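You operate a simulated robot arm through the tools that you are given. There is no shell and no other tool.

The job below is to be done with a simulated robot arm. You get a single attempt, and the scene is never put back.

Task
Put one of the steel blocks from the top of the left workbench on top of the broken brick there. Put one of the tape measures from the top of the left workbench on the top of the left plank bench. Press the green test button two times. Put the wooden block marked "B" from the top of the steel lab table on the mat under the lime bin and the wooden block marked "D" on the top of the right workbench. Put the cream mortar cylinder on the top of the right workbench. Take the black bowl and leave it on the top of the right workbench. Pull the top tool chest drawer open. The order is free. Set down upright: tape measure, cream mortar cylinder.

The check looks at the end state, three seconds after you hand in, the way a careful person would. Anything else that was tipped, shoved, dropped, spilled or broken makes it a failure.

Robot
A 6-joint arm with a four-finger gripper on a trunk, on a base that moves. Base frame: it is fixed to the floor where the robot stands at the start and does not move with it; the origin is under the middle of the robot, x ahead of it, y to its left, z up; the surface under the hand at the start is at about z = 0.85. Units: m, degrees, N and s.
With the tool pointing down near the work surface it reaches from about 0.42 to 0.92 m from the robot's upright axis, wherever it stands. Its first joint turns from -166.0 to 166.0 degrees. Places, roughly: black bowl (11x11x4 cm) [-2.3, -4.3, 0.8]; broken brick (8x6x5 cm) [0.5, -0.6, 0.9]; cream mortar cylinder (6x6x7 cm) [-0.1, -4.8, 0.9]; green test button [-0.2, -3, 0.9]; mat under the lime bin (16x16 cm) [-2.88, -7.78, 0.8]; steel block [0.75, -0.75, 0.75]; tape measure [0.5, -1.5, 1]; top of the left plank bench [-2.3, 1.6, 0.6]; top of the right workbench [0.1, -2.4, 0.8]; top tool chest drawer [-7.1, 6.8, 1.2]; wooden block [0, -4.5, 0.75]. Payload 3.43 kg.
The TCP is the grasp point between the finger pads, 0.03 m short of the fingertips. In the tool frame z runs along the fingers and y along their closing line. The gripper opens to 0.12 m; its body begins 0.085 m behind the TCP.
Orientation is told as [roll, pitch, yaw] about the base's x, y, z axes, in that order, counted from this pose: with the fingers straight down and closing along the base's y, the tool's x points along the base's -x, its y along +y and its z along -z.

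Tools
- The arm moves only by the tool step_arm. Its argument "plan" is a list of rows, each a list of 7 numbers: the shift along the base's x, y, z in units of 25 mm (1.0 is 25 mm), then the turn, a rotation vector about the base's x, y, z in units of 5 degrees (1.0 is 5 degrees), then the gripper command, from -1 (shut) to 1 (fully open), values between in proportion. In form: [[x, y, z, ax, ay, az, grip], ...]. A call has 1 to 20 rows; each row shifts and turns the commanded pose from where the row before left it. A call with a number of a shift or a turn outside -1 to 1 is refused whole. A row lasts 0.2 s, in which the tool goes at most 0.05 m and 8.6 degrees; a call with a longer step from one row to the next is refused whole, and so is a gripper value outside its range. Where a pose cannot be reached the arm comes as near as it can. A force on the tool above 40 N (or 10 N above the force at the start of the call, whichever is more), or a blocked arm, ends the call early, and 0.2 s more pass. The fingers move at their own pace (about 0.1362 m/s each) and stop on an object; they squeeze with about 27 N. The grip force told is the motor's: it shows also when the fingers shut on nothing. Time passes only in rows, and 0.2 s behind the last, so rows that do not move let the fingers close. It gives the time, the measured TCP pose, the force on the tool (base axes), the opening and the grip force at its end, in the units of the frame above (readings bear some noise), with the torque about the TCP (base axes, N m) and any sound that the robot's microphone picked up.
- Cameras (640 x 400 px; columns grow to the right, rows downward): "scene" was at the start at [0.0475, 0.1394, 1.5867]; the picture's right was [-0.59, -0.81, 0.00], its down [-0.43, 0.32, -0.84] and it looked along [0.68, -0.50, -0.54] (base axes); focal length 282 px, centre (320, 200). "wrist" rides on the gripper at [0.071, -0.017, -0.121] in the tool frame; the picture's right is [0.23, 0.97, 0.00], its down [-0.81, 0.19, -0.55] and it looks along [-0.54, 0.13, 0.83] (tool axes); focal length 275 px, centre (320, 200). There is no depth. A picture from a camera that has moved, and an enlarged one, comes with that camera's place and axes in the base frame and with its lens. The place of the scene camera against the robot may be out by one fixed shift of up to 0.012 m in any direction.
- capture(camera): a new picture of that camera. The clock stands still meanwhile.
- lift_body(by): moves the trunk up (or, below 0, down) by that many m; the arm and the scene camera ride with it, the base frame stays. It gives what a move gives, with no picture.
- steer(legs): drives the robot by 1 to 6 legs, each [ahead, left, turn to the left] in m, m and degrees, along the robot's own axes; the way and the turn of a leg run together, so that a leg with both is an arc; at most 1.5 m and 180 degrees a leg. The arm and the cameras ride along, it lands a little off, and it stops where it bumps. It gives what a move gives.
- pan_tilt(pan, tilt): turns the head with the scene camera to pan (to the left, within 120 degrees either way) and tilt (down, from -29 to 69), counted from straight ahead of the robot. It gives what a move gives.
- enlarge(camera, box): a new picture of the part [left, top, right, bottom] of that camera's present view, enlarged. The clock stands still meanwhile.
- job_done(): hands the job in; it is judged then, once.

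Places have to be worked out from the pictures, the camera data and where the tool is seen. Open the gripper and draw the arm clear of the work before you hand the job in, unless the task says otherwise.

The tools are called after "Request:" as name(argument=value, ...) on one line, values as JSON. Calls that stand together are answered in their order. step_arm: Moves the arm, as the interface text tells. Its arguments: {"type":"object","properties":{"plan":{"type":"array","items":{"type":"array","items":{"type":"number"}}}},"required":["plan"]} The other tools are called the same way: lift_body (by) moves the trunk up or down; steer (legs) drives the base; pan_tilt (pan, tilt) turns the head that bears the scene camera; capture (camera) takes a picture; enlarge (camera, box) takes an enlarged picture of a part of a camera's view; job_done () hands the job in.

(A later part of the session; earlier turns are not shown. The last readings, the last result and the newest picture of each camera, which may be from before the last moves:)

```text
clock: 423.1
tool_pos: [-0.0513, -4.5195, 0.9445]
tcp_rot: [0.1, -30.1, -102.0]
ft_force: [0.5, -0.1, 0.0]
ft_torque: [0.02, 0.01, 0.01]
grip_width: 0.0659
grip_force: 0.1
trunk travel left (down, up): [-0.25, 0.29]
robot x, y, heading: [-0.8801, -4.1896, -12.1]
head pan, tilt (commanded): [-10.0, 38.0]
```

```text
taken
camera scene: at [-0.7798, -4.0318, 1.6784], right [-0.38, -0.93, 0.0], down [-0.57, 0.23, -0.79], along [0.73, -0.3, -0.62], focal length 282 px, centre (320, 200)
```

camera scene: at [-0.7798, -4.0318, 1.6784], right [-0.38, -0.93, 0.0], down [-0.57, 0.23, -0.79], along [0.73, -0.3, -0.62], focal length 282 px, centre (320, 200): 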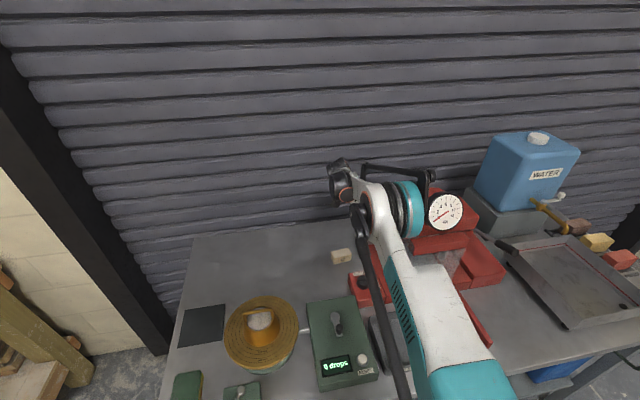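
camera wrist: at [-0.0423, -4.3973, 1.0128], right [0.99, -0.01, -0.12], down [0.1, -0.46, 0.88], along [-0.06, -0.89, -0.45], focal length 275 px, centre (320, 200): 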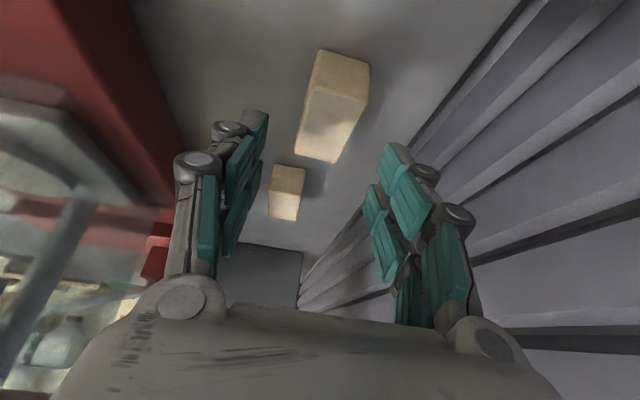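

The elbow comes close to the press's gauge in this pose. To be safe I back out along the axis, shift the robot 13 cm left, and re-approach so that the elbow stays clear.

Request:
step_arm(plan=[[0.1, 0.611, 0.977, 0, 0, 0, 0.1], [0.1, 0.611, 0.977, 0, 0, 0, 0.1], [0.1, 0.611, 0.977, 0, 0, 0, 0.1], [0.1, 0.611, 0.977, 0, 0, 0, 0.1], [0.1, 0.611, 0.977, 0, 0, 0, 0.1]])

Request:
steer(legs=[[0, 0.13, 0]])

Request:
lift_body(by=-0.04)

```text
clock: 424.3
tool_pos: [-0.0383, -4.4451, 1.0676]
tcp_rot: [-0.1, -30.1, -102.0]
ft_force: [0.2, -0.7, 1.0]
ft_torque: [0.03, -0.02, -0.02]
grip_width: 0.0662
grip_force: 0.1
trunk travel left (down, up): [-0.25, 0.29]
robot x, y, heading: [-0.8765, -4.1909, -12.3]
head pan, tilt (commanded): [-10.0, 38.0]
```

```text
clock: 425.6
tool_pos: [-0.0111, -4.3165, 1.0661]
tcp_rot: [0.0, -30.2, -102.1]
ft_force: [0.5, -0.2, -0.3]
ft_torque: [-0.02, -0.01, 0.0]
grip_width: 0.0662
grip_force: 0.1
trunk travel left (down, up): [-0.25, 0.29]
robot x, y, heading: [-0.8503, -4.0634, -12.4]
head pan, tilt (commanded): [-10.0, 38.0]
```

```text
clock: 426.4
tool_pos: [-0.0115, -4.3167, 1.0266]
tcp_rot: [-0.1, -30.1, -102.1]
ft_force: [-0.2, -0.1, 0.5]
ft_torque: [0.0, 0.01, 0.03]
grip_width: 0.0659
grip_force: 0.2
trunk travel left (down, up): [-0.21, 0.33]
robot x, y, heading: [-0.852, -4.0609, -12.4]
head pan, tilt (commanded): [-10.0, 38.0]
```

Now I move right again to 10 cm before B along the axis.

Request:
step_arm(plan=[[-0.17, -0.93, -0.1, 0, 0, 0, 0.1], [-0.17, -0.93, -0.1, 0, 0, 0, 0.1], [-0.17, -0.93, -0.1, 0, 0, 0, 0.1], [-0.17, -0.93, -0.2, 0, 0, 0, 0.1], [-0.17, -0.93, -0.2, 0, 0, 0, 0.1], [-0.17, -0.93, -0.3, 0, 0, 0, 0.1], [-0.17, -0.93, -0.4, 0, 0, 0, 0.1], [-0.17, -0.93, -0.4, 0, 0, 0, 0.1]])

Request:
capture(camera="wrist")

Request:
capture(camera="scene")

```text
clock: 428.2
tool_pos: [-0.0438, -4.5037, 0.9813]
tcp_rot: [0.0, -30.2, -102.0]
ft_force: [0.7, -0.5, 0.1]
ft_torque: [0.0, 0.02, 0.0]
grip_width: 0.0656
grip_force: 0.1
trunk travel left (down, up): [-0.21, 0.33]
robot x, y, heading: [-0.8539, -4.0645, -12.3]
head pan, tilt (commanded): [-10.0, 38.0]
```

```text
taken
camera wrist: at [-0.0362, -4.3808, 1.049], right [0.99, -0.01, -0.12], down [0.1, -0.46, 0.88], along [-0.06, -0.89, -0.45], focal length 275 px, centre (320, 200)
```

wrist: 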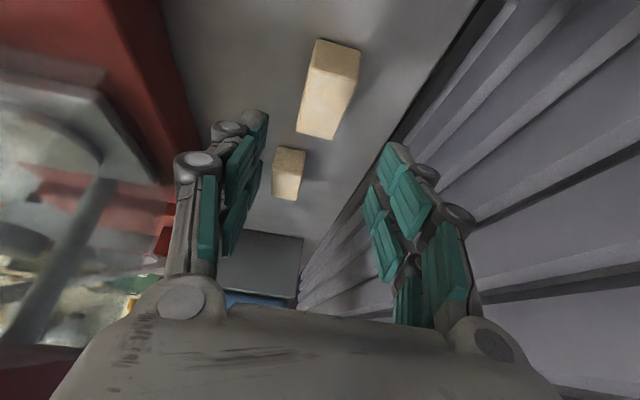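

```text
taken
camera scene: at [-0.7519, -3.904, 1.6384], right [-0.38, -0.93, 0.0], down [-0.57, 0.23, -0.79], along [0.73, -0.3, -0.62], focal length 282 px, centre (320, 200)
```

scene: 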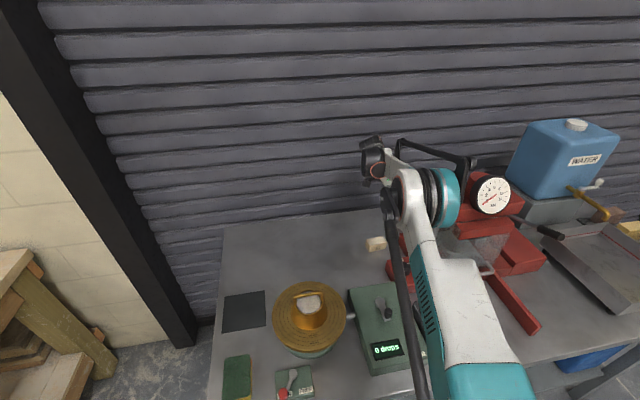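

The elbow now clears the gauge by about 7 cm. I advance the last 10 cm in two parts.

Request:
step_arm(plan=[[-0.104, -0.489, -0.866, 0, 0, 0, 0.1], [-0.104, -0.489, -0.866, 0, 0, 0, 0.1], [-0.08, -0.39, -0.69, 0, 0, 0, 0.1]])

Request:
capture(camera="wrist")

```text
clock: 429.0
tool_pos: [-0.0514, -4.5357, 0.9216]
tcp_rot: [0.0, -30.1, -102.1]
ft_force: [-0.1, 0.3, 0.0]
ft_torque: [0.0, -0.01, -0.01]
grip_width: 0.0659
grip_force: 0.0
trunk travel left (down, up): [-0.21, 0.33]
robot x, y, heading: [-0.8507, -4.0619, -12.5]
head pan, tilt (commanded): [-10.0, 38.0]
```

```text
taken
camera wrist: at [-0.0425, -4.4136, 0.9891], right [0.99, -0.01, -0.12], down [0.1, -0.45, 0.89], along [-0.06, -0.89, -0.45], focal length 275 px, centre (320, 200)
```

wrist: 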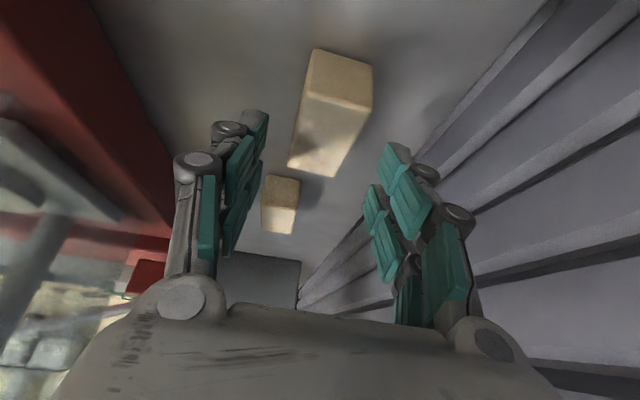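

B is centred between the fingers. I go the last 3 cm and close.

Request:
step_arm(plan=[[-0.08, -0.25, -0.5, 0, 0, 0, 0.1], [-0.08, -0.25, -0.5, 0, 0, 0, 0.1]])

Request:
capture(camera="wrist")

```text
clock: 429.6
tool_pos: [-0.0619, -4.5465, 0.8993]
tcp_rot: [-0.1, -30.2, -102.1]
ft_force: [0.1, 0.5, -0.2]
ft_torque: [0.01, -0.03, -0.03]
grip_width: 0.0658
grip_force: 0.0
out of reach, approached as far as the arm can: row 2
trunk travel left (down, up): [-0.21, 0.33]
robot x, y, heading: [-0.8481, -4.0621, -12.5]
head pan, tilt (commanded): [-10.0, 38.0]
```

```text
taken
camera wrist: at [-0.0524, -4.4236, 0.9668], right [0.99, -0.01, -0.11], down [0.1, -0.46, 0.89], along [-0.06, -0.89, -0.45], focal length 275 px, centre (320, 200)
```

wrist: 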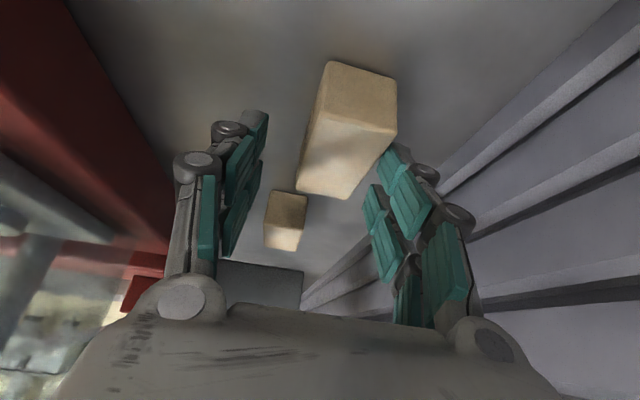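

The arm ran out of reach a few mm short. I retreat 7.5 cm along the axis, shift the robot 5 cm right, and retry.

Request:
step_arm(plan=[[0.104, 0.489, 0.866, 0, 0, 0, 0.1], [0.104, 0.489, 0.866, 0, 0, 0, 0.1], [0.104, 0.489, 0.866, 0, 0, 0, 0.1]])

Request:
steer(legs=[[0, -0.05, 0]])

Request:
capture(camera="wrist")

Request:
capture(camera="scene")

```text
clock: 430.4
tool_pos: [-0.0533, -4.5095, 0.9635]
tcp_rot: [0.0, -30.1, -102.1]
ft_force: [-0.3, -0.4, 0.6]
ft_torque: [0.0, 0.01, -0.03]
grip_width: 0.0663
grip_force: 0.0
trunk travel left (down, up): [-0.21, 0.33]
robot x, y, heading: [-0.8487, -4.0612, -12.1]
head pan, tilt (commanded): [-10.0, 38.0]
```

```text
clock: 431.4
tool_pos: [-0.0632, -4.5583, 0.9635]
tcp_rot: [0.0, -30.0, -102.1]
ft_force: [-0.4, -0.6, 0.1]
ft_torque: [0.0, 0.0, -0.01]
grip_width: 0.0661
grip_force: 0.1
trunk travel left (down, up): [-0.21, 0.33]
robot x, y, heading: [-0.8585, -4.1095, -12.3]
head pan, tilt (commanded): [-10.0, 38.0]
```

```text
taken
camera wrist: at [-0.0544, -4.4362, 1.0314], right [0.99, -0.01, -0.12], down [0.1, -0.46, 0.88], along [-0.06, -0.89, -0.45], focal length 275 px, centre (320, 200)
```

wrist: 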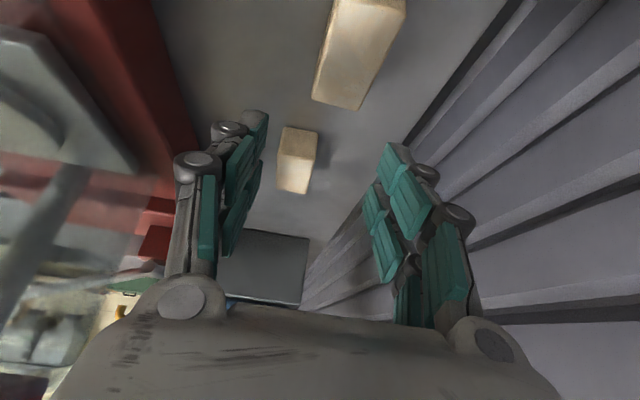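

```text
taken
camera scene: at [-0.7626, -3.9526, 1.6385], right [-0.38, -0.93, 0.0], down [-0.57, 0.23, -0.79], along [0.73, -0.3, -0.62], focal length 282 px, centre (320, 200)
```

scene: 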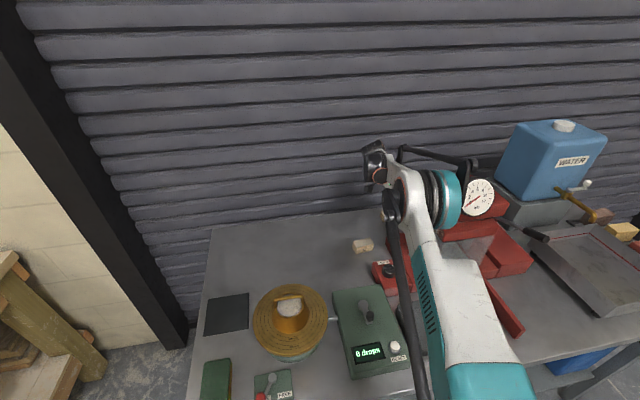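

I check the clearance between base and table edge from above before choosing how to gain the last centimetre of reach.

Request:
pan_tilt(pan=20, tilt=69)

Request:
capture(camera="scene")

Request:
pan_tilt(pan=-30, tilt=45)

Request:
capture(camera="scene")

```text
clock: 432.3
tool_pos: [-0.0633, -4.5587, 0.9614]
tcp_rot: [0.0, -30.1, -102.1]
ft_force: [0.6, -0.6, -0.5]
ft_torque: [0.0, 0.01, -0.02]
grip_width: 0.066
grip_force: 0.0
trunk travel left (down, up): [-0.21, 0.33]
robot x, y, heading: [-0.8621, -4.1102, -12.2]
head pan, tilt (commanded): [20.0, 68.8]
```

```text
taken
camera scene: at [-0.7869, -3.9118, 1.5994], right [0.13, -0.99, 0.0], down [-0.92, -0.12, -0.36], along [0.36, 0.05, -0.93], focal length 282 px, centre (320, 200)
```

scene: 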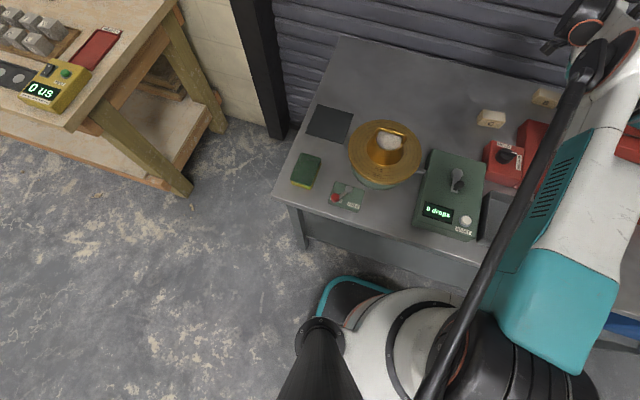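

```text
clock: 433.5
tool_pos: [-0.0621, -4.5586, 0.9629]
tcp_rot: [0.1, -30.2, -102.2]
ft_force: [0.2, 0.2, 0.4]
ft_torque: [-0.01, 0.01, -0.01]
grip_width: 0.0658
grip_force: 0.0
trunk travel left (down, up): [-0.21, 0.33]
robot x, y, heading: [-0.862, -4.1144, -12.3]
head pan, tilt (commanded): [-30.0, 45.0]
```

```text
taken
camera scene: at [-0.7822, -3.9739, 1.6281], right [-0.67, -0.74, 0.0], down [-0.52, 0.48, -0.71], along [0.52, -0.48, -0.71], focal length 282 px, centre (320, 200)
```

scene: 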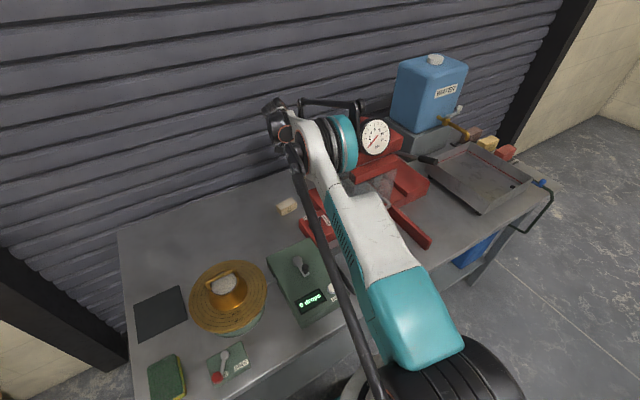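

There is about 6 cm between base and table edge, and the elbow is well in front of the gauge. I ease 2 cm forward, then make the final descent onto B.

Request:
steer(legs=[[0.02, 0, 0]])

Request:
capture(camera="wrist")

```text
clock: 434.3
tool_pos: [-0.0435, -4.562, 0.9625]
tcp_rot: [0.0, -30.1, -102.0]
ft_force: [-0.7, 0.5, 0.3]
ft_torque: [0.02, 0.03, 0.0]
grip_width: 0.066
grip_force: 0.0
trunk travel left (down, up): [-0.21, 0.33]
robot x, y, heading: [-0.8414, -4.1159, -12.4]
head pan, tilt (commanded): [-30.0, 45.0]
```

```text
taken
camera wrist: at [-0.0348, -4.4404, 1.0309], right [0.99, -0.01, -0.12], down [0.1, -0.46, 0.88], along [-0.06, -0.89, -0.45], focal length 275 px, centre (320, 200)
```

wrist: 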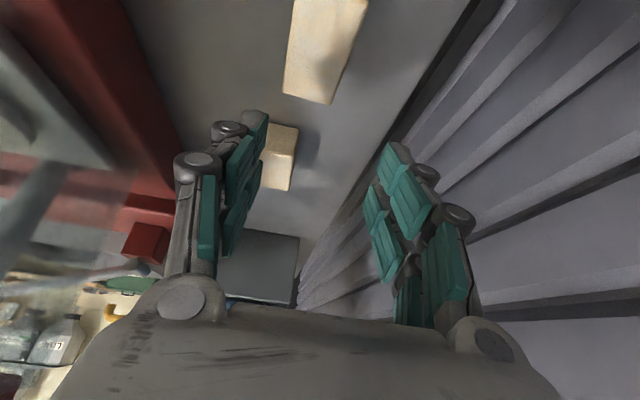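

Request:
step_arm(plan=[[-0.25, 0.28, 0, 0, 0, 0, 0.1], [-0.25, 0.28, -0.4, 0, 0, 0, 0.1], [0, 0, -0.8, 0, 0, 0, 0.1], [0, 0, -0.8, 0, 0, 0, 0.1]])

Request:
capture(camera="wrist")

```text
clock: 435.3
tool_pos: [-0.0563, -4.549, 0.9133]
tcp_rot: [0.0, -30.0, -102.2]
ft_force: [0.1, -0.3, 0.1]
ft_torque: [-0.01, -0.01, -0.03]
grip_width: 0.0659
grip_force: 0.0
trunk travel left (down, up): [-0.21, 0.33]
robot x, y, heading: [-0.8414, -4.1136, -12.3]
head pan, tilt (commanded): [-30.0, 45.0]
```

```text
taken
camera wrist: at [-0.0476, -4.4258, 0.9812], right [0.99, -0.01, -0.12], down [0.1, -0.46, 0.88], along [-0.06, -0.89, -0.45], focal length 275 px, centre (320, 200)
```

wrist: 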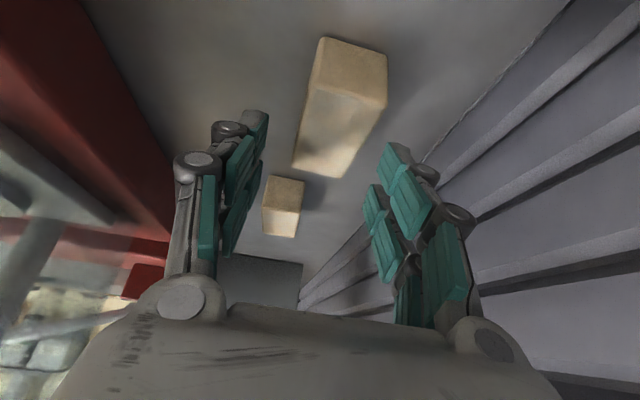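

Request:
step_arm(plan=[[0, 0, -0.4, 0, 0, 0, 0.1], [0, 0, -0.3, 0, 0, 0, 0.1], [0, 0, 0, 0, 0, 0, -0.3], [0, 0, 0, 0, 0, 0, -1], [0, 0, 0, 0, 0, 0, -1]])

Request:
capture(camera="wrist")

```text
clock: 436.5
tool_pos: [-0.0566, -4.5486, 0.896]
tcp_rot: [0.0, -30.1, -102.1]
ft_force: [-0.1, -0.1, 0.6]
ft_torque: [0.0, -0.01, 0.04]
grip_width: 0.0352
grip_force: 26.5
trunk travel left (down, up): [-0.21, 0.33]
robot x, y, heading: [-0.8449, -4.1145, -12.3]
head pan, tilt (commanded): [-30.0, 45.0]
```

```text
taken
camera wrist: at [-0.0482, -4.4262, 0.964], right [0.99, -0.01, -0.12], down [0.1, -0.46, 0.89], along [-0.06, -0.89, -0.45], focal length 275 px, centre (320, 200)
```

wrist: 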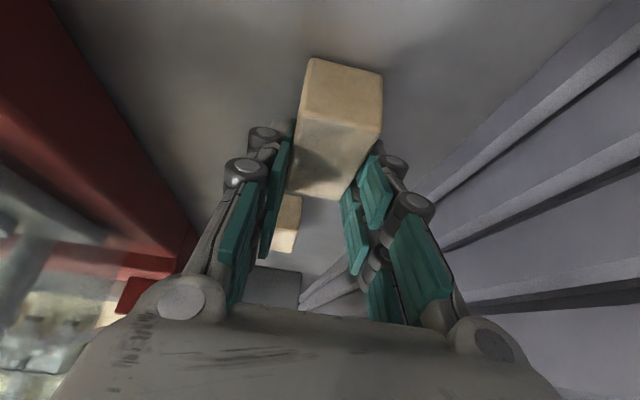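

B is gripped (35 mm). I lift a few centimetres straight up and check that it hangs level.

Request:
step_arm(plan=[[0, 0, 0.4, 0, 0, 0, -1], [0, 0, 0.8, 0, 0, 0, -1], [0, 0, 0.8, 0, 0, 0, -1]])

Request:
capture(camera="wrist")

```text
clock: 437.3
tool_pos: [-0.0565, -4.5488, 0.9461]
tcp_rot: [0.0, -30.1, -102.1]
ft_force: [0.6, 0.5, -0.6]
ft_torque: [-0.01, -0.03, 0.0]
grip_width: 0.0352
grip_force: 26.7
trunk travel left (down, up): [-0.21, 0.33]
robot x, y, heading: [-0.8447, -4.1145, -12.2]
head pan, tilt (commanded): [-30.0, 45.0]
```

```text
taken
camera wrist: at [-0.0484, -4.4256, 1.0143], right [0.99, -0.01, -0.12], down [0.1, -0.46, 0.89], along [-0.06, -0.89, -0.45], focal length 275 px, centre (320, 200)
```

wrist: 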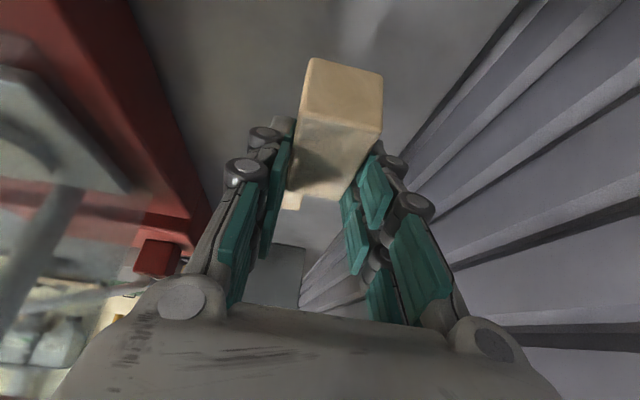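

B hangs level. I withdraw up-left along the axis, then pull the arm back toward the robot.

Request:
step_arm(plan=[[0.104, 0.489, 0.866, 0, 0, 0, -1], [0.104, 0.489, 0.866, 0, 0, 0, -1], [0.104, 0.489, 0.866, 0, 0, 0, -1], [0.104, 0.489, 0.866, 0, 0, 0, -1], [0.104, 0.489, 0.866, 0, 0, 0, -1], [0.0, 0.489, 0.866, 0, 0, 0, -1], [-0.1, 0.489, 0.866, 0, 0, 0, -1], [-0.3, 0.489, 0.866, 0, 0, 0, -1], [-0.5, 0.4, 0.866, 0, 0, 0, -1], [-0.8, 0.3, 0.5, 0, 0, 0, -1], [-0.95, 0.21, 0, 0, 0, 0, -1], [-0.95, 0.21, 0, 0, 0, 0, -1], [-0.95, 0.21, 0, 0, 0, 0, -1], [-0.95, 0.21, 0, 0, 0, 0, -1], [-0.95, 0.21, 0, 0, 0, 0, -1], [-0.95, 0.21, 0, 0, 0, 0, -1], [-0.95, 0.21, 0, 0, 0, 0, -1]])

Request:
capture(camera="scene")

```text
clock: 440.9
tool_pos: [-0.2524, -4.3962, 1.1543]
tcp_rot: [0.0, -30.1, -102.2]
ft_force: [-0.7, -0.3, -0.9]
ft_torque: [0.0, -0.01, 0.01]
grip_width: 0.0353
grip_force: 26.7
trunk travel left (down, up): [-0.21, 0.33]
robot x, y, heading: [-0.842, -4.1155, -12.2]
head pan, tilt (commanded): [-30.0, 45.0]
```

```text
taken
camera scene: at [-0.7635, -3.978, 1.6282], right [-0.67, -0.74, 0.0], down [-0.52, 0.48, -0.71], along [0.52, -0.48, -0.71], focal length 282 px, centre (320, 200)
```

scene: 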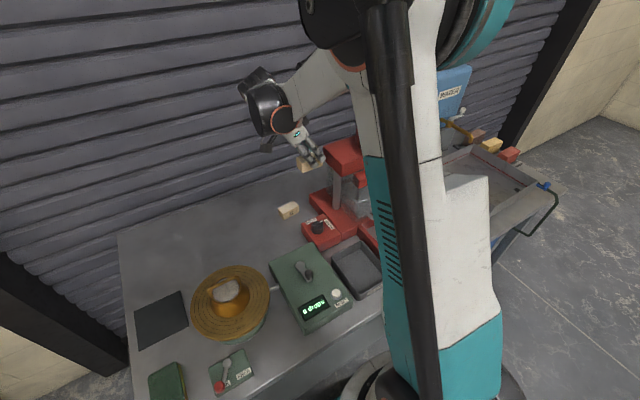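

I move the hand left and up away from the press, then back the robot off from the table.

Request:
step_arm(plan=[[0.1, 0.9, 0.8, 0, 0, 0, -1], [0.1, 0.9, 0.8, 0, 0, 0, -1], [0, 0.9, 0.6, 0, 0, 0, -1], [-0.3, 0.9, 0.4, 0, 0, 0, -1], [-0.3, 0.9, 0, 0, 0, 0, -1], [-0.3, 0.9, 0, 0, 0, 0, -1]])

Request:
steer(legs=[[-0.45, 0, 0]])

Request:
pan_tilt(pan=-90, tilt=20)

Request:
capture(camera="scene")

```text
clock: 442.3
tool_pos: [-0.2719, -4.2615, 1.2184]
tcp_rot: [-0.1, -30.1, -102.1]
ft_force: [0.1, -0.8, -0.5]
ft_torque: [-0.01, 0.03, 0.0]
grip_width: 0.0351
grip_force: 27.7
trunk travel left (down, up): [-0.21, 0.33]
robot x, y, heading: [-0.8415, -4.1173, -12.2]
head pan, tilt (commanded): [-30.0, 45.0]
```

```text
clock: 445.0
tool_pos: [-0.7143, -4.1668, 1.218]
tcp_rot: [0.0, -30.1, -102.2]
ft_force: [-0.4, 0.0, -0.6]
ft_torque: [-0.01, 0.0, -0.05]
grip_width: 0.0355
grip_force: 26.6
trunk travel left (down, up): [-0.21, 0.33]
robot x, y, heading: [-1.282, -4.0175, -12.4]
head pan, tilt (commanded): [-30.0, 45.0]
```

```text
clock: 446.3
tool_pos: [-0.7127, -4.1663, 1.2178]
tcp_rot: [-0.1, -30.1, -102.2]
ft_force: [-0.1, 0.1, -1.1]
ft_torque: [-0.02, 0.01, 0.01]
grip_width: 0.0356
grip_force: 27.2
trunk travel left (down, up): [-0.21, 0.33]
robot x, y, heading: [-1.2822, -4.0147, -12.2]
head pan, tilt (commanded): [-90.0, 20.0]
```

```text
taken
camera scene: at [-1.2838, -3.9179, 1.6668], right [-0.98, 0.21, 0.0], down [0.07, 0.33, -0.94], along [-0.2, -0.92, -0.34], focal length 282 px, centre (320, 200)
```

scene: 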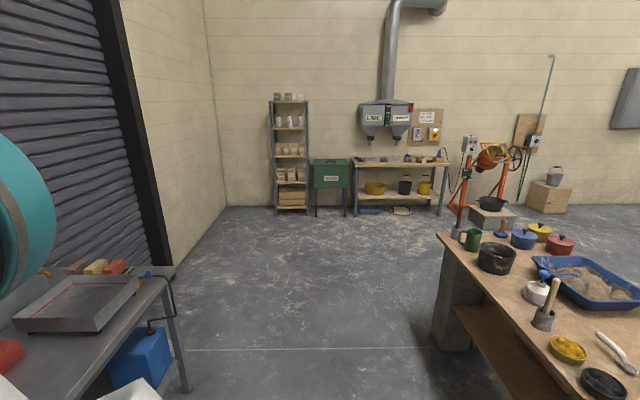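

The lime bench is at the far wall; its mat should be near [-2.88, -7.78]. I turn right 90° and drive down the aisle, keeping clear of the island and the steel table.

Request:
steer(legs=[[0, 0, -90.2], [1.2, 0, 0], [1.2, 0, 0], [0, -0.75, 0]])

Request:
pan_tilt(pan=0, tilt=25)

Request:
capture(camera="scene")

```text
clock: 465.3
tool_pos: [-2.7439, -6.6628, 1.2181]
tcp_rot: [0.0, -30.1, 165.4]
ft_force: [-0.1, -0.2, 0.1]
ft_torque: [-0.04, -0.01, 0.03]
grip_width: 0.0354
grip_force: 26.9
trunk travel left (down, up): [-0.21, 0.33]
robot x, y, heading: [-2.5716, -6.099, -104.6]
head pan, tilt (commanded): [-90.0, 20.0]
```

```text
clock: 466.9
tool_pos: [-2.7434, -6.6631, 1.2184]
tcp_rot: [0.0, -30.1, 165.6]
ft_force: [0.7, -0.2, -1.0]
ft_torque: [0.03, 0.04, 0.0]
grip_width: 0.0351
grip_force: 26.6
trunk travel left (down, up): [-0.21, 0.33]
robot x, y, heading: [-2.5684, -6.0987, -104.7]
head pan, tilt (commanded): [0.0, 25.0]
```

```text
taken
camera scene: at [-2.4017, -6.2281, 1.6587], right [-0.97, 0.25, 0.0], down [0.11, 0.41, -0.91], along [-0.23, -0.88, -0.42], focal length 282 px, centre (320, 200)
```

scene: 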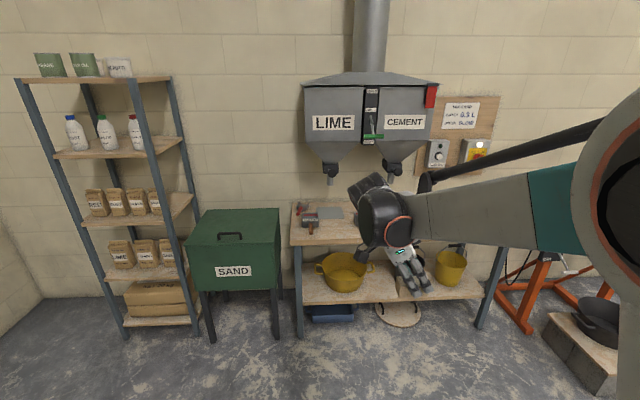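

I enlarge the lime bin's mat area.

Request:
enlarge(camera="scene", box=[270, 140, 430, 260])

```text
3.33 times, centred on (350, 200) of scene
camera zoom: at [-2.4017, -6.2281, 1.6587], right [-0.97, 0.25, 0.0], down [0.11, 0.41, -0.91], along [-0.23, -0.88, -0.42], focal length 940 px, centre (220, 200)
```

zoom: 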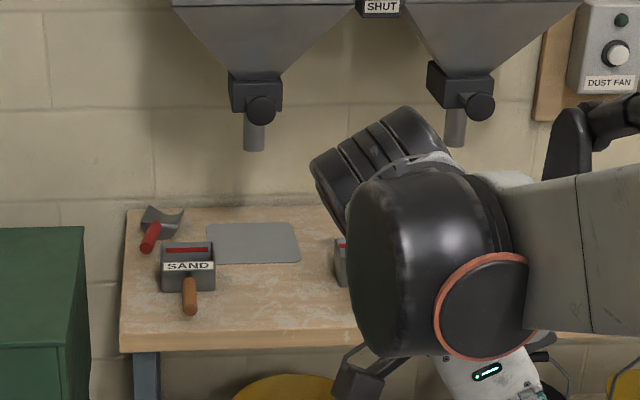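

The mat lies under the LIME spout (spout end ≈ z 1.01), with a SAND scoop box at its front-left. I turn the tool 90° so it tilts forward along my heading, extending a little.

Request:
step_arm(plan=[[-0.09, -0.35, 0, 0, 0, 1, -1], [-0.09, -0.35, 0, 0, 0, 1, -1], [-0.09, -0.35, 0, 0, 0, 1, -1], [-0.09, -0.35, 0, 0, 0, 1, -1], [-0.09, -0.35, 0, 0, 0, 1, -1], [-0.09, -0.35, 0, 0, 0, 1, -1], [-0.09, -0.35, 0, 0, 0, 1, -1], [-0.09, -0.35, 0, 0, 0, 1, -1], [-0.09, -0.35, 0, 0, 0, 1, -1], [-0.09, -0.35, 0, 0, 0, 1, -1], [-0.09, -0.35, 0, 0, 0, 1, -1], [-0.09, -0.35, 0, 0, 0, 1, -1], [-0.09, -0.35, 0, 0, 0, 1, -1], [-0.09, -0.35, 0, 0, 0, 1, -1], [-0.09, -0.35, 0, 0, 0, 1, -1], [-0.09, -0.35, 0, 0, 0, 1, -1], [-0.09, -0.35, 0, 0, 0, 1, -1], [-0.09, -0.35, 0, 0, 0, 1, -1]])

Request:
capture(camera="wrist")

Request:
capture(camera="scene")

```text
clock: 470.8
tool_pos: [-2.782, -6.8222, 1.2196]
tcp_rot: [0.0, -30.1, -104.4]
ft_force: [-0.1, 0.2, -1.2]
ft_torque: [-0.03, 0.01, 0.0]
grip_width: 0.0353
grip_force: 26.1
trunk travel left (down, up): [-0.21, 0.33]
robot x, y, heading: [-2.574, -6.0997, -104.7]
head pan, tilt (commanded): [0.0, 25.0]
```

```text
taken
camera wrist: at [-2.7693, -6.6994, 1.2864], right [0.99, -0.05, -0.12], down [0.08, -0.46, 0.88], along [-0.1, -0.89, -0.45], focal length 275 px, centre (320, 200)
```

wrist: 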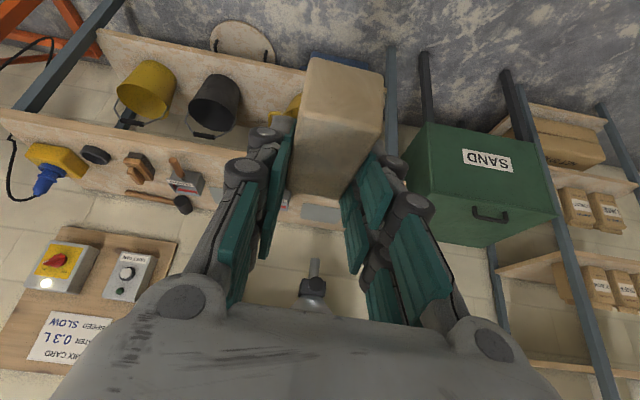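

```text
taken
camera scene: at [-2.4019, -6.2283, 1.6587], right [-0.97, 0.25, 0.0], down [0.11, 0.41, -0.91], along [-0.23, -0.88, -0.42], focal length 282 px, centre (320, 200)
```

scene: 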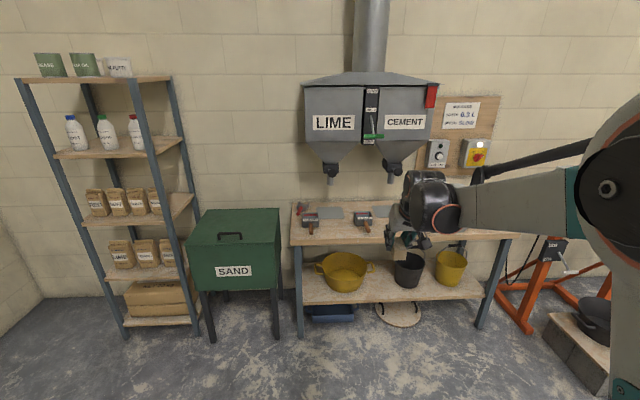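

I drive closer to the lime bench, stopping with the hand still before its front edge so I can lower it below the hopper first.

Request:
steer(legs=[[0.68, 0.104, 2.3]])

Request:
pan_tilt(pan=0, tilt=35)

Request:
capture(camera="scene")

Request:
enlarge(camera="scene", box=[250, 60, 450, 220])

```text
clock: 474.6
tool_pos: [-2.8218, -7.5336, 1.218]
tcp_rot: [0.0, -30.1, -102.6]
ft_force: [0.0, -0.4, -1.3]
ft_torque: [0.03, 0.01, -0.04]
grip_width: 0.0352
grip_force: 26.9
trunk travel left (down, up): [-0.21, 0.33]
robot x, y, heading: [-2.635, -6.8076, -102.6]
head pan, tilt (commanded): [0.0, 25.0]
```

```text
clock: 475.3
tool_pos: [-2.8211, -7.5329, 1.2184]
tcp_rot: [0.0, -30.1, -102.5]
ft_force: [0.0, 0.6, 0.3]
ft_torque: [-0.03, 0.0, -0.01]
grip_width: 0.0354
grip_force: 27.2
trunk travel left (down, up): [-0.21, 0.33]
robot x, y, heading: [-2.6358, -6.801, -102.9]
head pan, tilt (commanded): [0.0, 35.0]
```

```text
taken
camera scene: at [-2.4596, -6.9225, 1.643], right [-0.98, 0.22, 0.0], down [0.13, 0.56, -0.82], along [-0.18, -0.8, -0.57], focal length 282 px, centre (320, 200)
```

scene: 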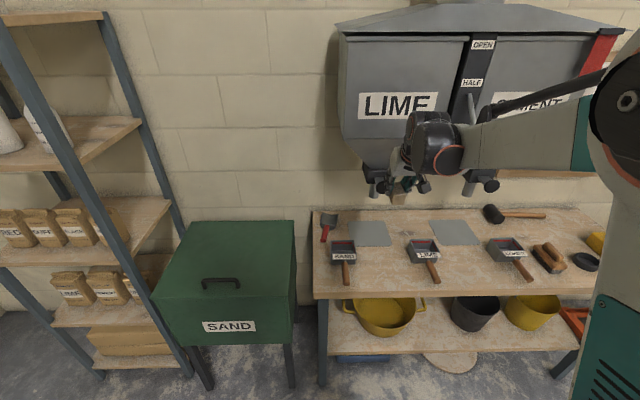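

```text
2.50 times, centred on (350, 140) of scene
camera zoom: at [-2.4596, -6.9225, 1.643], right [-0.98, 0.22, 0.0], down [0.13, 0.56, -0.82], along [-0.18, -0.8, -0.57], focal length 705 px, centre (245, 350)
```

zoom: 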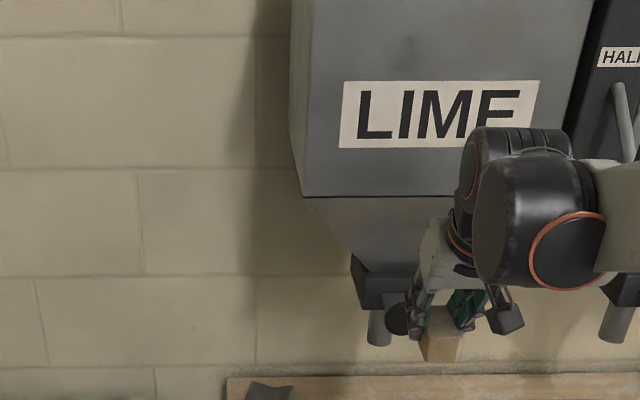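

The mat centre computes to [-2.877, -7.788] (z ≈ 0.815), agreeing with the given place. I lower the hand to z ≈ 0.93 here, in front of the spout.

Request:
step_arm(plan=[[0, 0, -1, 0, 0, 0, -1], [0, 0, -1, 0, 0, 0, -1], [0, 0, -1, 0, 0, 0, -1], [0, 0, -1, 0, 0, 0, -1], [0, 0, -1, 0, 0, 0, -1], [0, 0, -1, 0, 0, 0, -1], [0, 0, -1, 0, 0, 0, -1], [0, 0, -1, 0, 0, 0, -1], [0, 0, -1, 0, 0, 0, -1], [0, 0, -1, 0, 0, 0, -1], [0, 0, -1, 0, 0, 0, -1]])

Request:
capture(camera="wrist")

Request:
capture(camera="scene")

```text
clock: 477.7
tool_pos: [-2.8209, -7.5326, 0.9417]
tcp_rot: [0.1, -30.0, -102.5]
ft_force: [0.0, 0.0, 0.0]
ft_torque: [-0.01, 0.0, 0.01]
grip_width: 0.0349
grip_force: 27.5
trunk travel left (down, up): [-0.21, 0.33]
robot x, y, heading: [-2.6327, -6.8021, -102.4]
head pan, tilt (commanded): [0.0, 35.0]
```

```text
taken
camera wrist: at [-2.8111, -7.4095, 1.0098], right [0.99, -0.02, -0.12], down [0.1, -0.46, 0.88], along [-0.07, -0.89, -0.45], focal length 275 px, centre (320, 200)
```

wrist: 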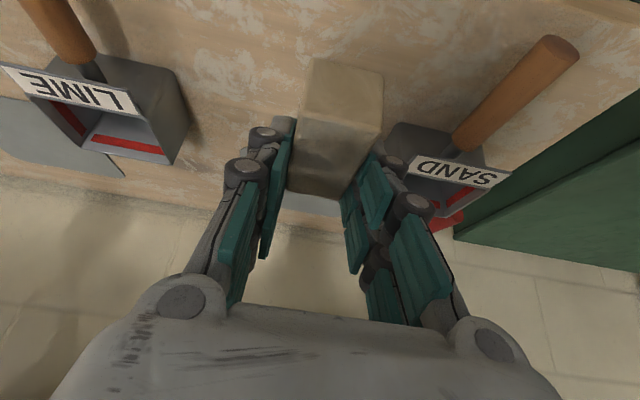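

```text
taken
camera scene: at [-2.4597, -6.9228, 1.6429], right [-0.98, 0.22, 0.0], down [0.13, 0.56, -0.82], along [-0.18, -0.8, -0.57], focal length 282 px, centre (320, 200)
```

scene: 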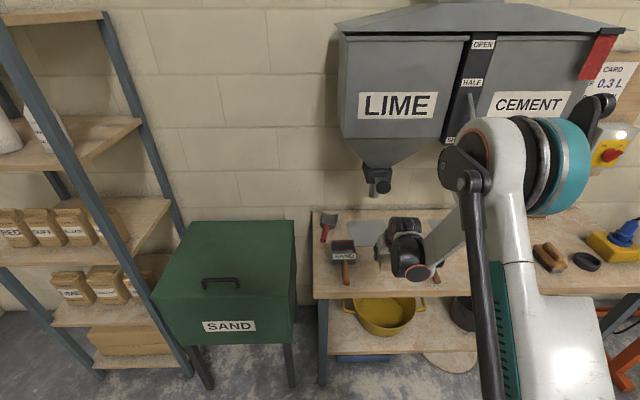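

The SAND scoop's edge is near n of my left fingers, so I shift 1.6 cm right, lower to z ≈ 0.885, then drive 0.2 m forward under the hopper level.

Request:
step_arm(plan=[[-0.62, 0.14, 0, 0, 0, 0, -1], [0, 0, -0.8, 0, 0, 0, -1], [0, 0, -0.8, 0, 0, 0, -1], [0, 0, -0.7, 0, 0, 0, -1]])

Request:
steer(legs=[[0.1, 0, 0]])

Request:
capture(camera="wrist")

Request:
capture(camera="scene")

```text
clock: 478.7
tool_pos: [-2.836, -7.5292, 0.887]
tcp_rot: [0.0, -30.1, -102.6]
ft_force: [-0.2, -1.0, -0.8]
ft_torque: [0.0, 0.0, 0.01]
grip_width: 0.0351
grip_force: 27.0
trunk travel left (down, up): [-0.21, 0.33]
robot x, y, heading: [-2.6366, -6.8072, -102.7]
head pan, tilt (commanded): [0.0, 35.0]
```

```text
clock: 479.9
tool_pos: [-2.8582, -7.6273, 0.8874]
tcp_rot: [0.0, -30.2, -102.6]
ft_force: [0.0, -0.3, -0.1]
ft_torque: [0.02, 0.03, 0.02]
grip_width: 0.0353
grip_force: 26.9
trunk travel left (down, up): [-0.21, 0.33]
robot x, y, heading: [-2.6553, -6.9015, -102.7]
head pan, tilt (commanded): [0.0, 35.0]
```

```text
taken
camera wrist: at [-2.8479, -7.5048, 0.9544], right [0.99, -0.02, -0.12], down [0.1, -0.46, 0.88], along [-0.07, -0.89, -0.45], focal length 275 px, centre (320, 200)
```

wrist: 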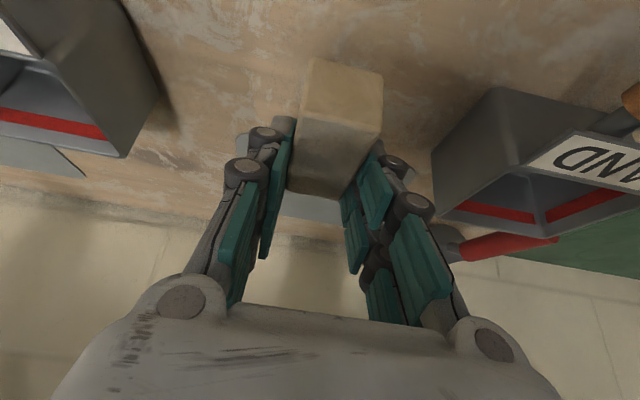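

```text
taken
camera scene: at [-2.4818, -7.0211, 1.6429], right [-0.98, 0.22, 0.0], down [0.13, 0.56, -0.82], along [-0.18, -0.8, -0.57], focal length 282 px, centre (320, 200)
```

scene: 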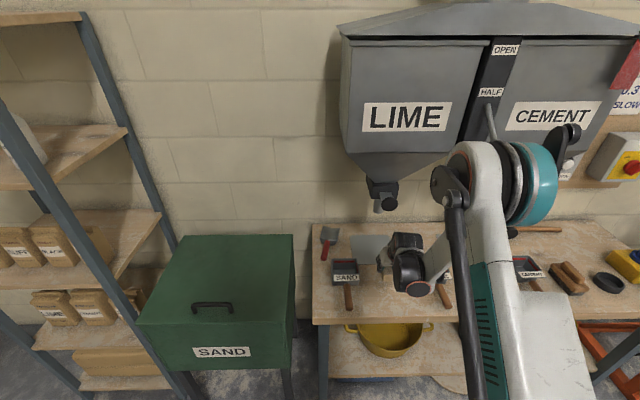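

Aligned (TCP n ≈ -1.15, scoop edge ≈ -1.08). I extend 7 cm further under the spout and check clearance to the valve knob.

Request:
step_arm(plan=[[-0.15, -0.68, 0, 0, 0, 0, -1], [-0.15, -0.68, 0, 0, 0, 0, -1], [-0.15, -0.68, -0.1, 0, 0, 0, -1], [-0.15, -0.68, -0.1, 0, 0, 0, -1]])

Request:
capture(camera="wrist")

Request:
enlarge(camera="scene", box=[310, 150, 470, 310])

```text
clock: 480.9
tool_pos: [-2.8725, -7.6952, 0.8823]
tcp_rot: [-0.1, -30.0, -102.5]
ft_force: [0.4, -0.6, -1.0]
ft_torque: [0.02, -0.02, 0.02]
grip_width: 0.0351
grip_force: 27.1
trunk travel left (down, up): [-0.21, 0.33]
robot x, y, heading: [-2.6594, -6.8988, -102.7]
head pan, tilt (commanded): [0.0, 35.0]
```

```text
taken
camera wrist: at [-2.8631, -7.5732, 0.9496], right [0.99, -0.02, -0.12], down [0.1, -0.46, 0.88], along [-0.07, -0.89, -0.45], focal length 275 px, centre (320, 200)
```

wrist: 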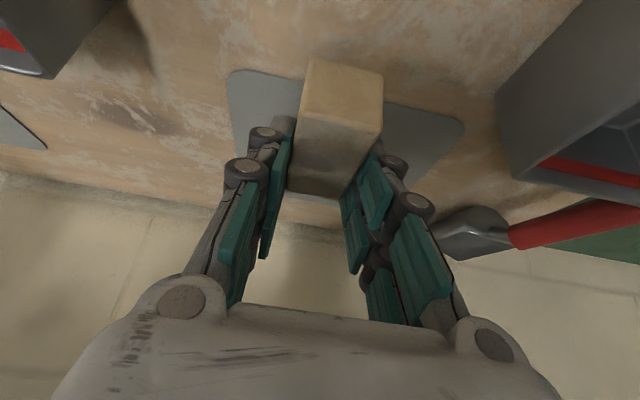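

```text
2.50 times, centred on (390, 230) of scene
camera zoom: at [-2.4817, -7.0208, 1.6429], right [-0.98, 0.22, 0.0], down [0.13, 0.56, -0.82], along [-0.18, -0.8, -0.57], focal length 705 px, centre (145, 125)
```

zoom: 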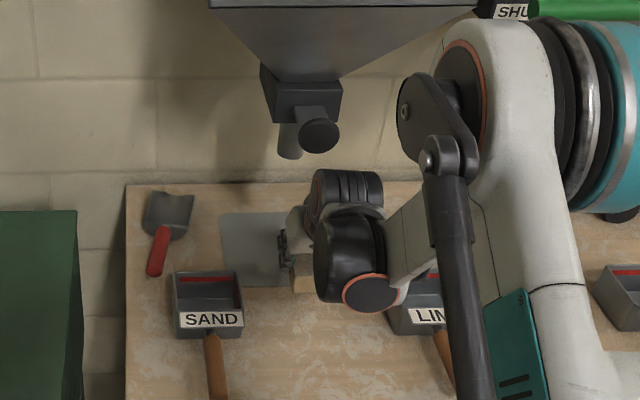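

The valve knob (about [-2.85, -7.67, 1.13]) would come too near the wrist if I go straight in. I back out and raise, then swing the tool 60° so the wrist comes in from the right of the knob.

Request:
step_arm(plan=[[0.17, 0.78, 0, 0, 0, 0, -1], [0.17, 0.78, 0, 0, 0, 0, -1], [0.17, 0.78, 0, 0, 0, 0, -1], [0.17, 0.78, 0, 0, 0, 0, -1], [0, 0, 0.9, 0, 0, 0, -1], [0, 0, 0.9, 0, 0, 0, -1], [0, 0, 0.9, 0, 0, 0, -1]])

Request:
step_arm(plan=[[0, 0, 0, 0, 0, 1, -1], [0, 0, 0, 0, 0, 1, -1], [0, 0, 0, 0, 0, 1, -1], [0, 0, 0, 0, 0, 1, -1], [0, 0, 0, 0, 0, 1, -1], [0, 0, 0, 0, 0, 1, -1], [0, 0, 0, 0, 0, 1, -1], [0, 0, 0, 0, 0, 1, -1], [0, 0, 0, 0, 0, 1, -1], [0, 0, 0, 0, 0, 1, -1], [0, 0, 0, 0, 0, 1, -1], [0, 0, 0, 0, 0, 1, -1]])

Request:
capture(camera="wrist")

Request:
enlarge(camera="scene", box=[310, 150, 470, 310])

```text
clock: 482.5
tool_pos: [-2.8546, -7.6176, 0.9489]
tcp_rot: [0.1, -30.1, -102.4]
ft_force: [0.4, 0.5, -0.2]
ft_torque: [0.0, 0.01, 0.0]
grip_width: 0.0353
grip_force: 26.6
trunk travel left (down, up): [-0.21, 0.33]
robot x, y, heading: [-2.6563, -6.9043, -102.6]
head pan, tilt (commanded): [0.0, 35.0]
```

```text
clock: 485.1
tool_pos: [-2.8563, -7.6161, 0.9491]
tcp_rot: [0.0, -30.1, -42.5]
ft_force: [-0.4, 0.6, -0.3]
ft_torque: [0.0, 0.01, 0.01]
grip_width: 0.0352
grip_force: 27.2
trunk travel left (down, up): [-0.21, 0.33]
robot x, y, heading: [-2.6599, -6.9015, -102.7]
head pan, tilt (commanded): [0.0, 35.0]
```

```text
taken
camera wrist: at [-2.9583, -7.5469, 1.0168], right [0.51, 0.85, -0.11], down [0.44, -0.14, 0.89], along [0.74, -0.5, -0.45], focal length 275 px, centre (320, 200)
```

wrist: 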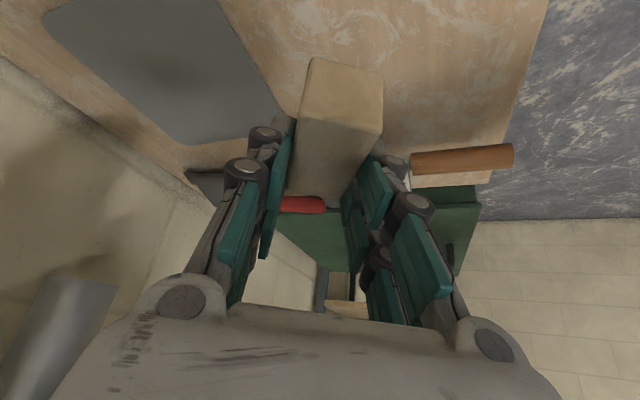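

```text
2.50 times, centred on (390, 230) of scene
camera zoom: at [-2.4817, -7.0205, 1.643], right [-0.98, 0.22, 0.0], down [0.13, 0.56, -0.82], along [-0.18, -0.8, -0.57], focal length 705 px, centre (145, 125)
```

zoom: 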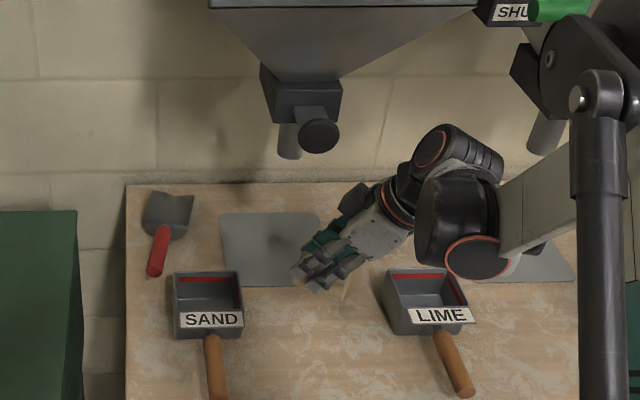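

Now the hand comes in from the right, well clear of the knob, and I see the whole mat. I lower to z ≈ 0.887 and slide in halfway.

Request:
step_arm(plan=[[-0.1, 0.0, -0.8, 0, 0, 0, -1], [-0.1, 0.0, -0.85, 0, 0, 0, -1], [-0.1, 0.0, -0.85, 0, 0, 0, -1], [-0.193, -0.879, 0, 0, 0, 0, -1], [-0.193, -0.879, 0, 0, 0, 0, -1], [-0.193, -0.879, 0, 0, 0, 0, -1]])

Request:
capture(camera="wrist")

Request:
enlarge(camera="scene", box=[310, 150, 470, 310])

```text
clock: 486.5
tool_pos: [-2.8781, -7.6839, 0.8865]
tcp_rot: [-0.1, -30.1, -42.4]
ft_force: [0.0, 0.3, -0.2]
ft_torque: [-0.02, -0.01, -0.02]
grip_width: 0.0351
grip_force: 27.0
trunk travel left (down, up): [-0.21, 0.33]
robot x, y, heading: [-2.6585, -6.8993, -102.7]
head pan, tilt (commanded): [0.0, 35.0]
```

```text
taken
camera wrist: at [-2.9808, -7.6144, 0.9541], right [0.51, 0.85, -0.12], down [0.44, -0.15, 0.88], along [0.74, -0.5, -0.45], focal length 275 px, centre (320, 200)
```

wrist: 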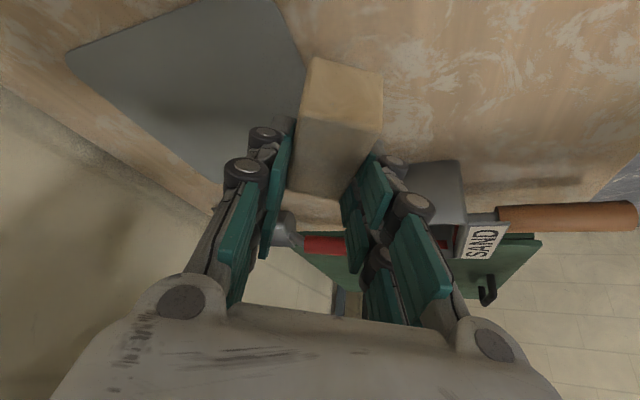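

```text
2.50 times, centred on (390, 230) of scene
camera zoom: at [-2.4818, -7.0208, 1.6429], right [-0.98, 0.22, 0.0], down [0.13, 0.56, -0.82], along [-0.18, -0.8, -0.57], focal length 705 px, centre (145, 125)
```

zoom: 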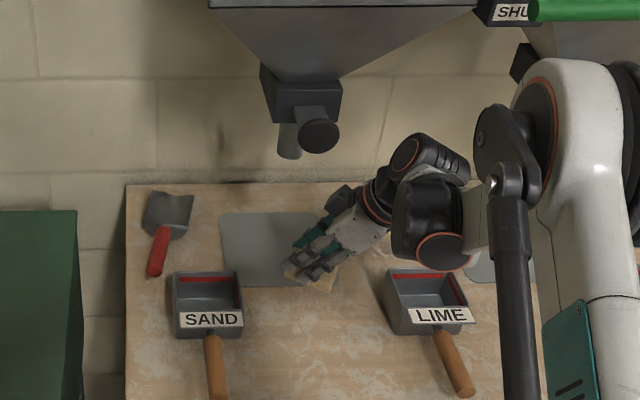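

Clear of everything. I slide the last 6.5 cm over the mat.

Request:
step_arm(plan=[[-0.183, -0.834, 0, 0, 0, 0, -1], [-0.183, -0.834, 0, 0, 0, 0, -1], [-0.183, -0.834, 0, 0, 0, 0, -1]])

Request:
capture(camera="wrist")

Request:
enlarge(camera="scene", box=[310, 150, 470, 310])

```text
clock: 487.3
tool_pos: [-2.8923, -7.7455, 0.8862]
tcp_rot: [0.0, -30.1, -42.5]
ft_force: [0.0, 0.0, -0.7]
ft_torque: [-0.02, -0.02, 0.01]
grip_width: 0.035
grip_force: 27.3
trunk travel left (down, up): [-0.21, 0.33]
robot x, y, heading: [-2.6569, -6.9022, -102.6]
head pan, tilt (commanded): [0.0, 35.0]
```

```text
taken
camera wrist: at [-2.9935, -7.6752, 0.9541], right [0.51, 0.85, -0.12], down [0.44, -0.15, 0.89], along [0.74, -0.5, -0.45], focal length 275 px, centre (320, 200)
```

wrist: 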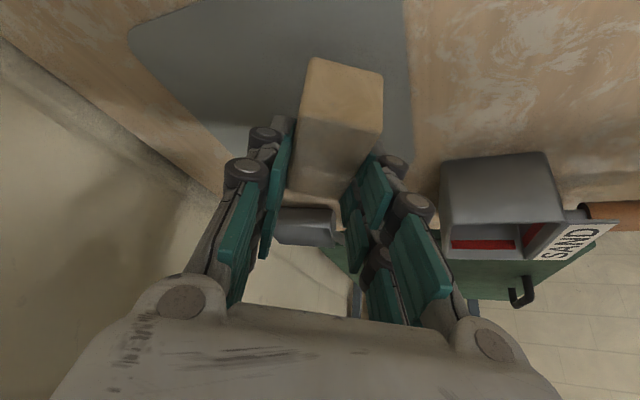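

```text
2.50 times, centred on (390, 230) of scene
camera zoom: at [-2.4817, -7.0206, 1.6429], right [-0.98, 0.22, 0.0], down [0.13, 0.56, -0.82], along [-0.18, -0.8, -0.57], focal length 705 px, centre (145, 125)
```

zoom: 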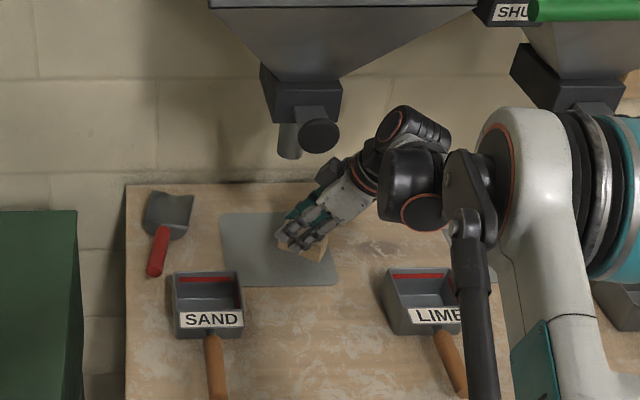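

The block hovers over the mat, well inside its outline. I lower in small steps.

Request:
step_arm(plan=[[0, 0, -0.2, 0, 0, 0, -1], [0, 0, -0.15, 0, 0, 0, -1]])

```text
clock: 487.9
tool_pos: [-2.8916, -7.7454, 0.8771]
tcp_rot: [0.0, -30.1, -42.5]
ft_force: [1.3, -0.5, -1.2]
ft_torque: [0.03, -0.02, -0.01]
grip_width: 0.0352
grip_force: 27.0
trunk travel left (down, up): [-0.21, 0.33]
robot x, y, heading: [-2.6585, -6.9026, -102.7]
head pan, tilt (commanded): [0.0, 35.0]
```

Request:
step_arm(plan=[[0, 0, -0.1, 0, 0, 0, -1], [0, 0, -0.1, 0, 0, 0, -1]])

```text
clock: 488.5
tool_pos: [-2.8911, -7.7453, 0.873]
tcp_rot: [0.0, -30.1, -42.5]
ft_force: [-0.4, 0.4, -0.9]
ft_torque: [-0.03, 0.0, 0.0]
grip_width: 0.0354
grip_force: 26.8
trunk travel left (down, up): [-0.21, 0.33]
robot x, y, heading: [-2.6605, -6.9012, -102.8]
head pan, tilt (commanded): [0.0, 35.0]
```

No contact yet at 0.873. Continuing in 2 mm steps.

Request:
step_arm(plan=[[0, 0, -0.08, 0, 0, 0, -1], [0, 0, -0.08, 0, 0, 0, -1]])

```text
clock: 489.1
tool_pos: [-2.8915, -7.7452, 0.8681]
tcp_rot: [0.0, -30.1, -42.5]
ft_force: [0.0, -0.9, -0.7]
ft_torque: [0.0, 0.03, 0.02]
grip_width: 0.0349
grip_force: 27.1
trunk travel left (down, up): [-0.21, 0.33]
robot x, y, heading: [-2.6552, -6.9026, -102.9]
head pan, tilt (commanded): [0.0, 35.0]
```

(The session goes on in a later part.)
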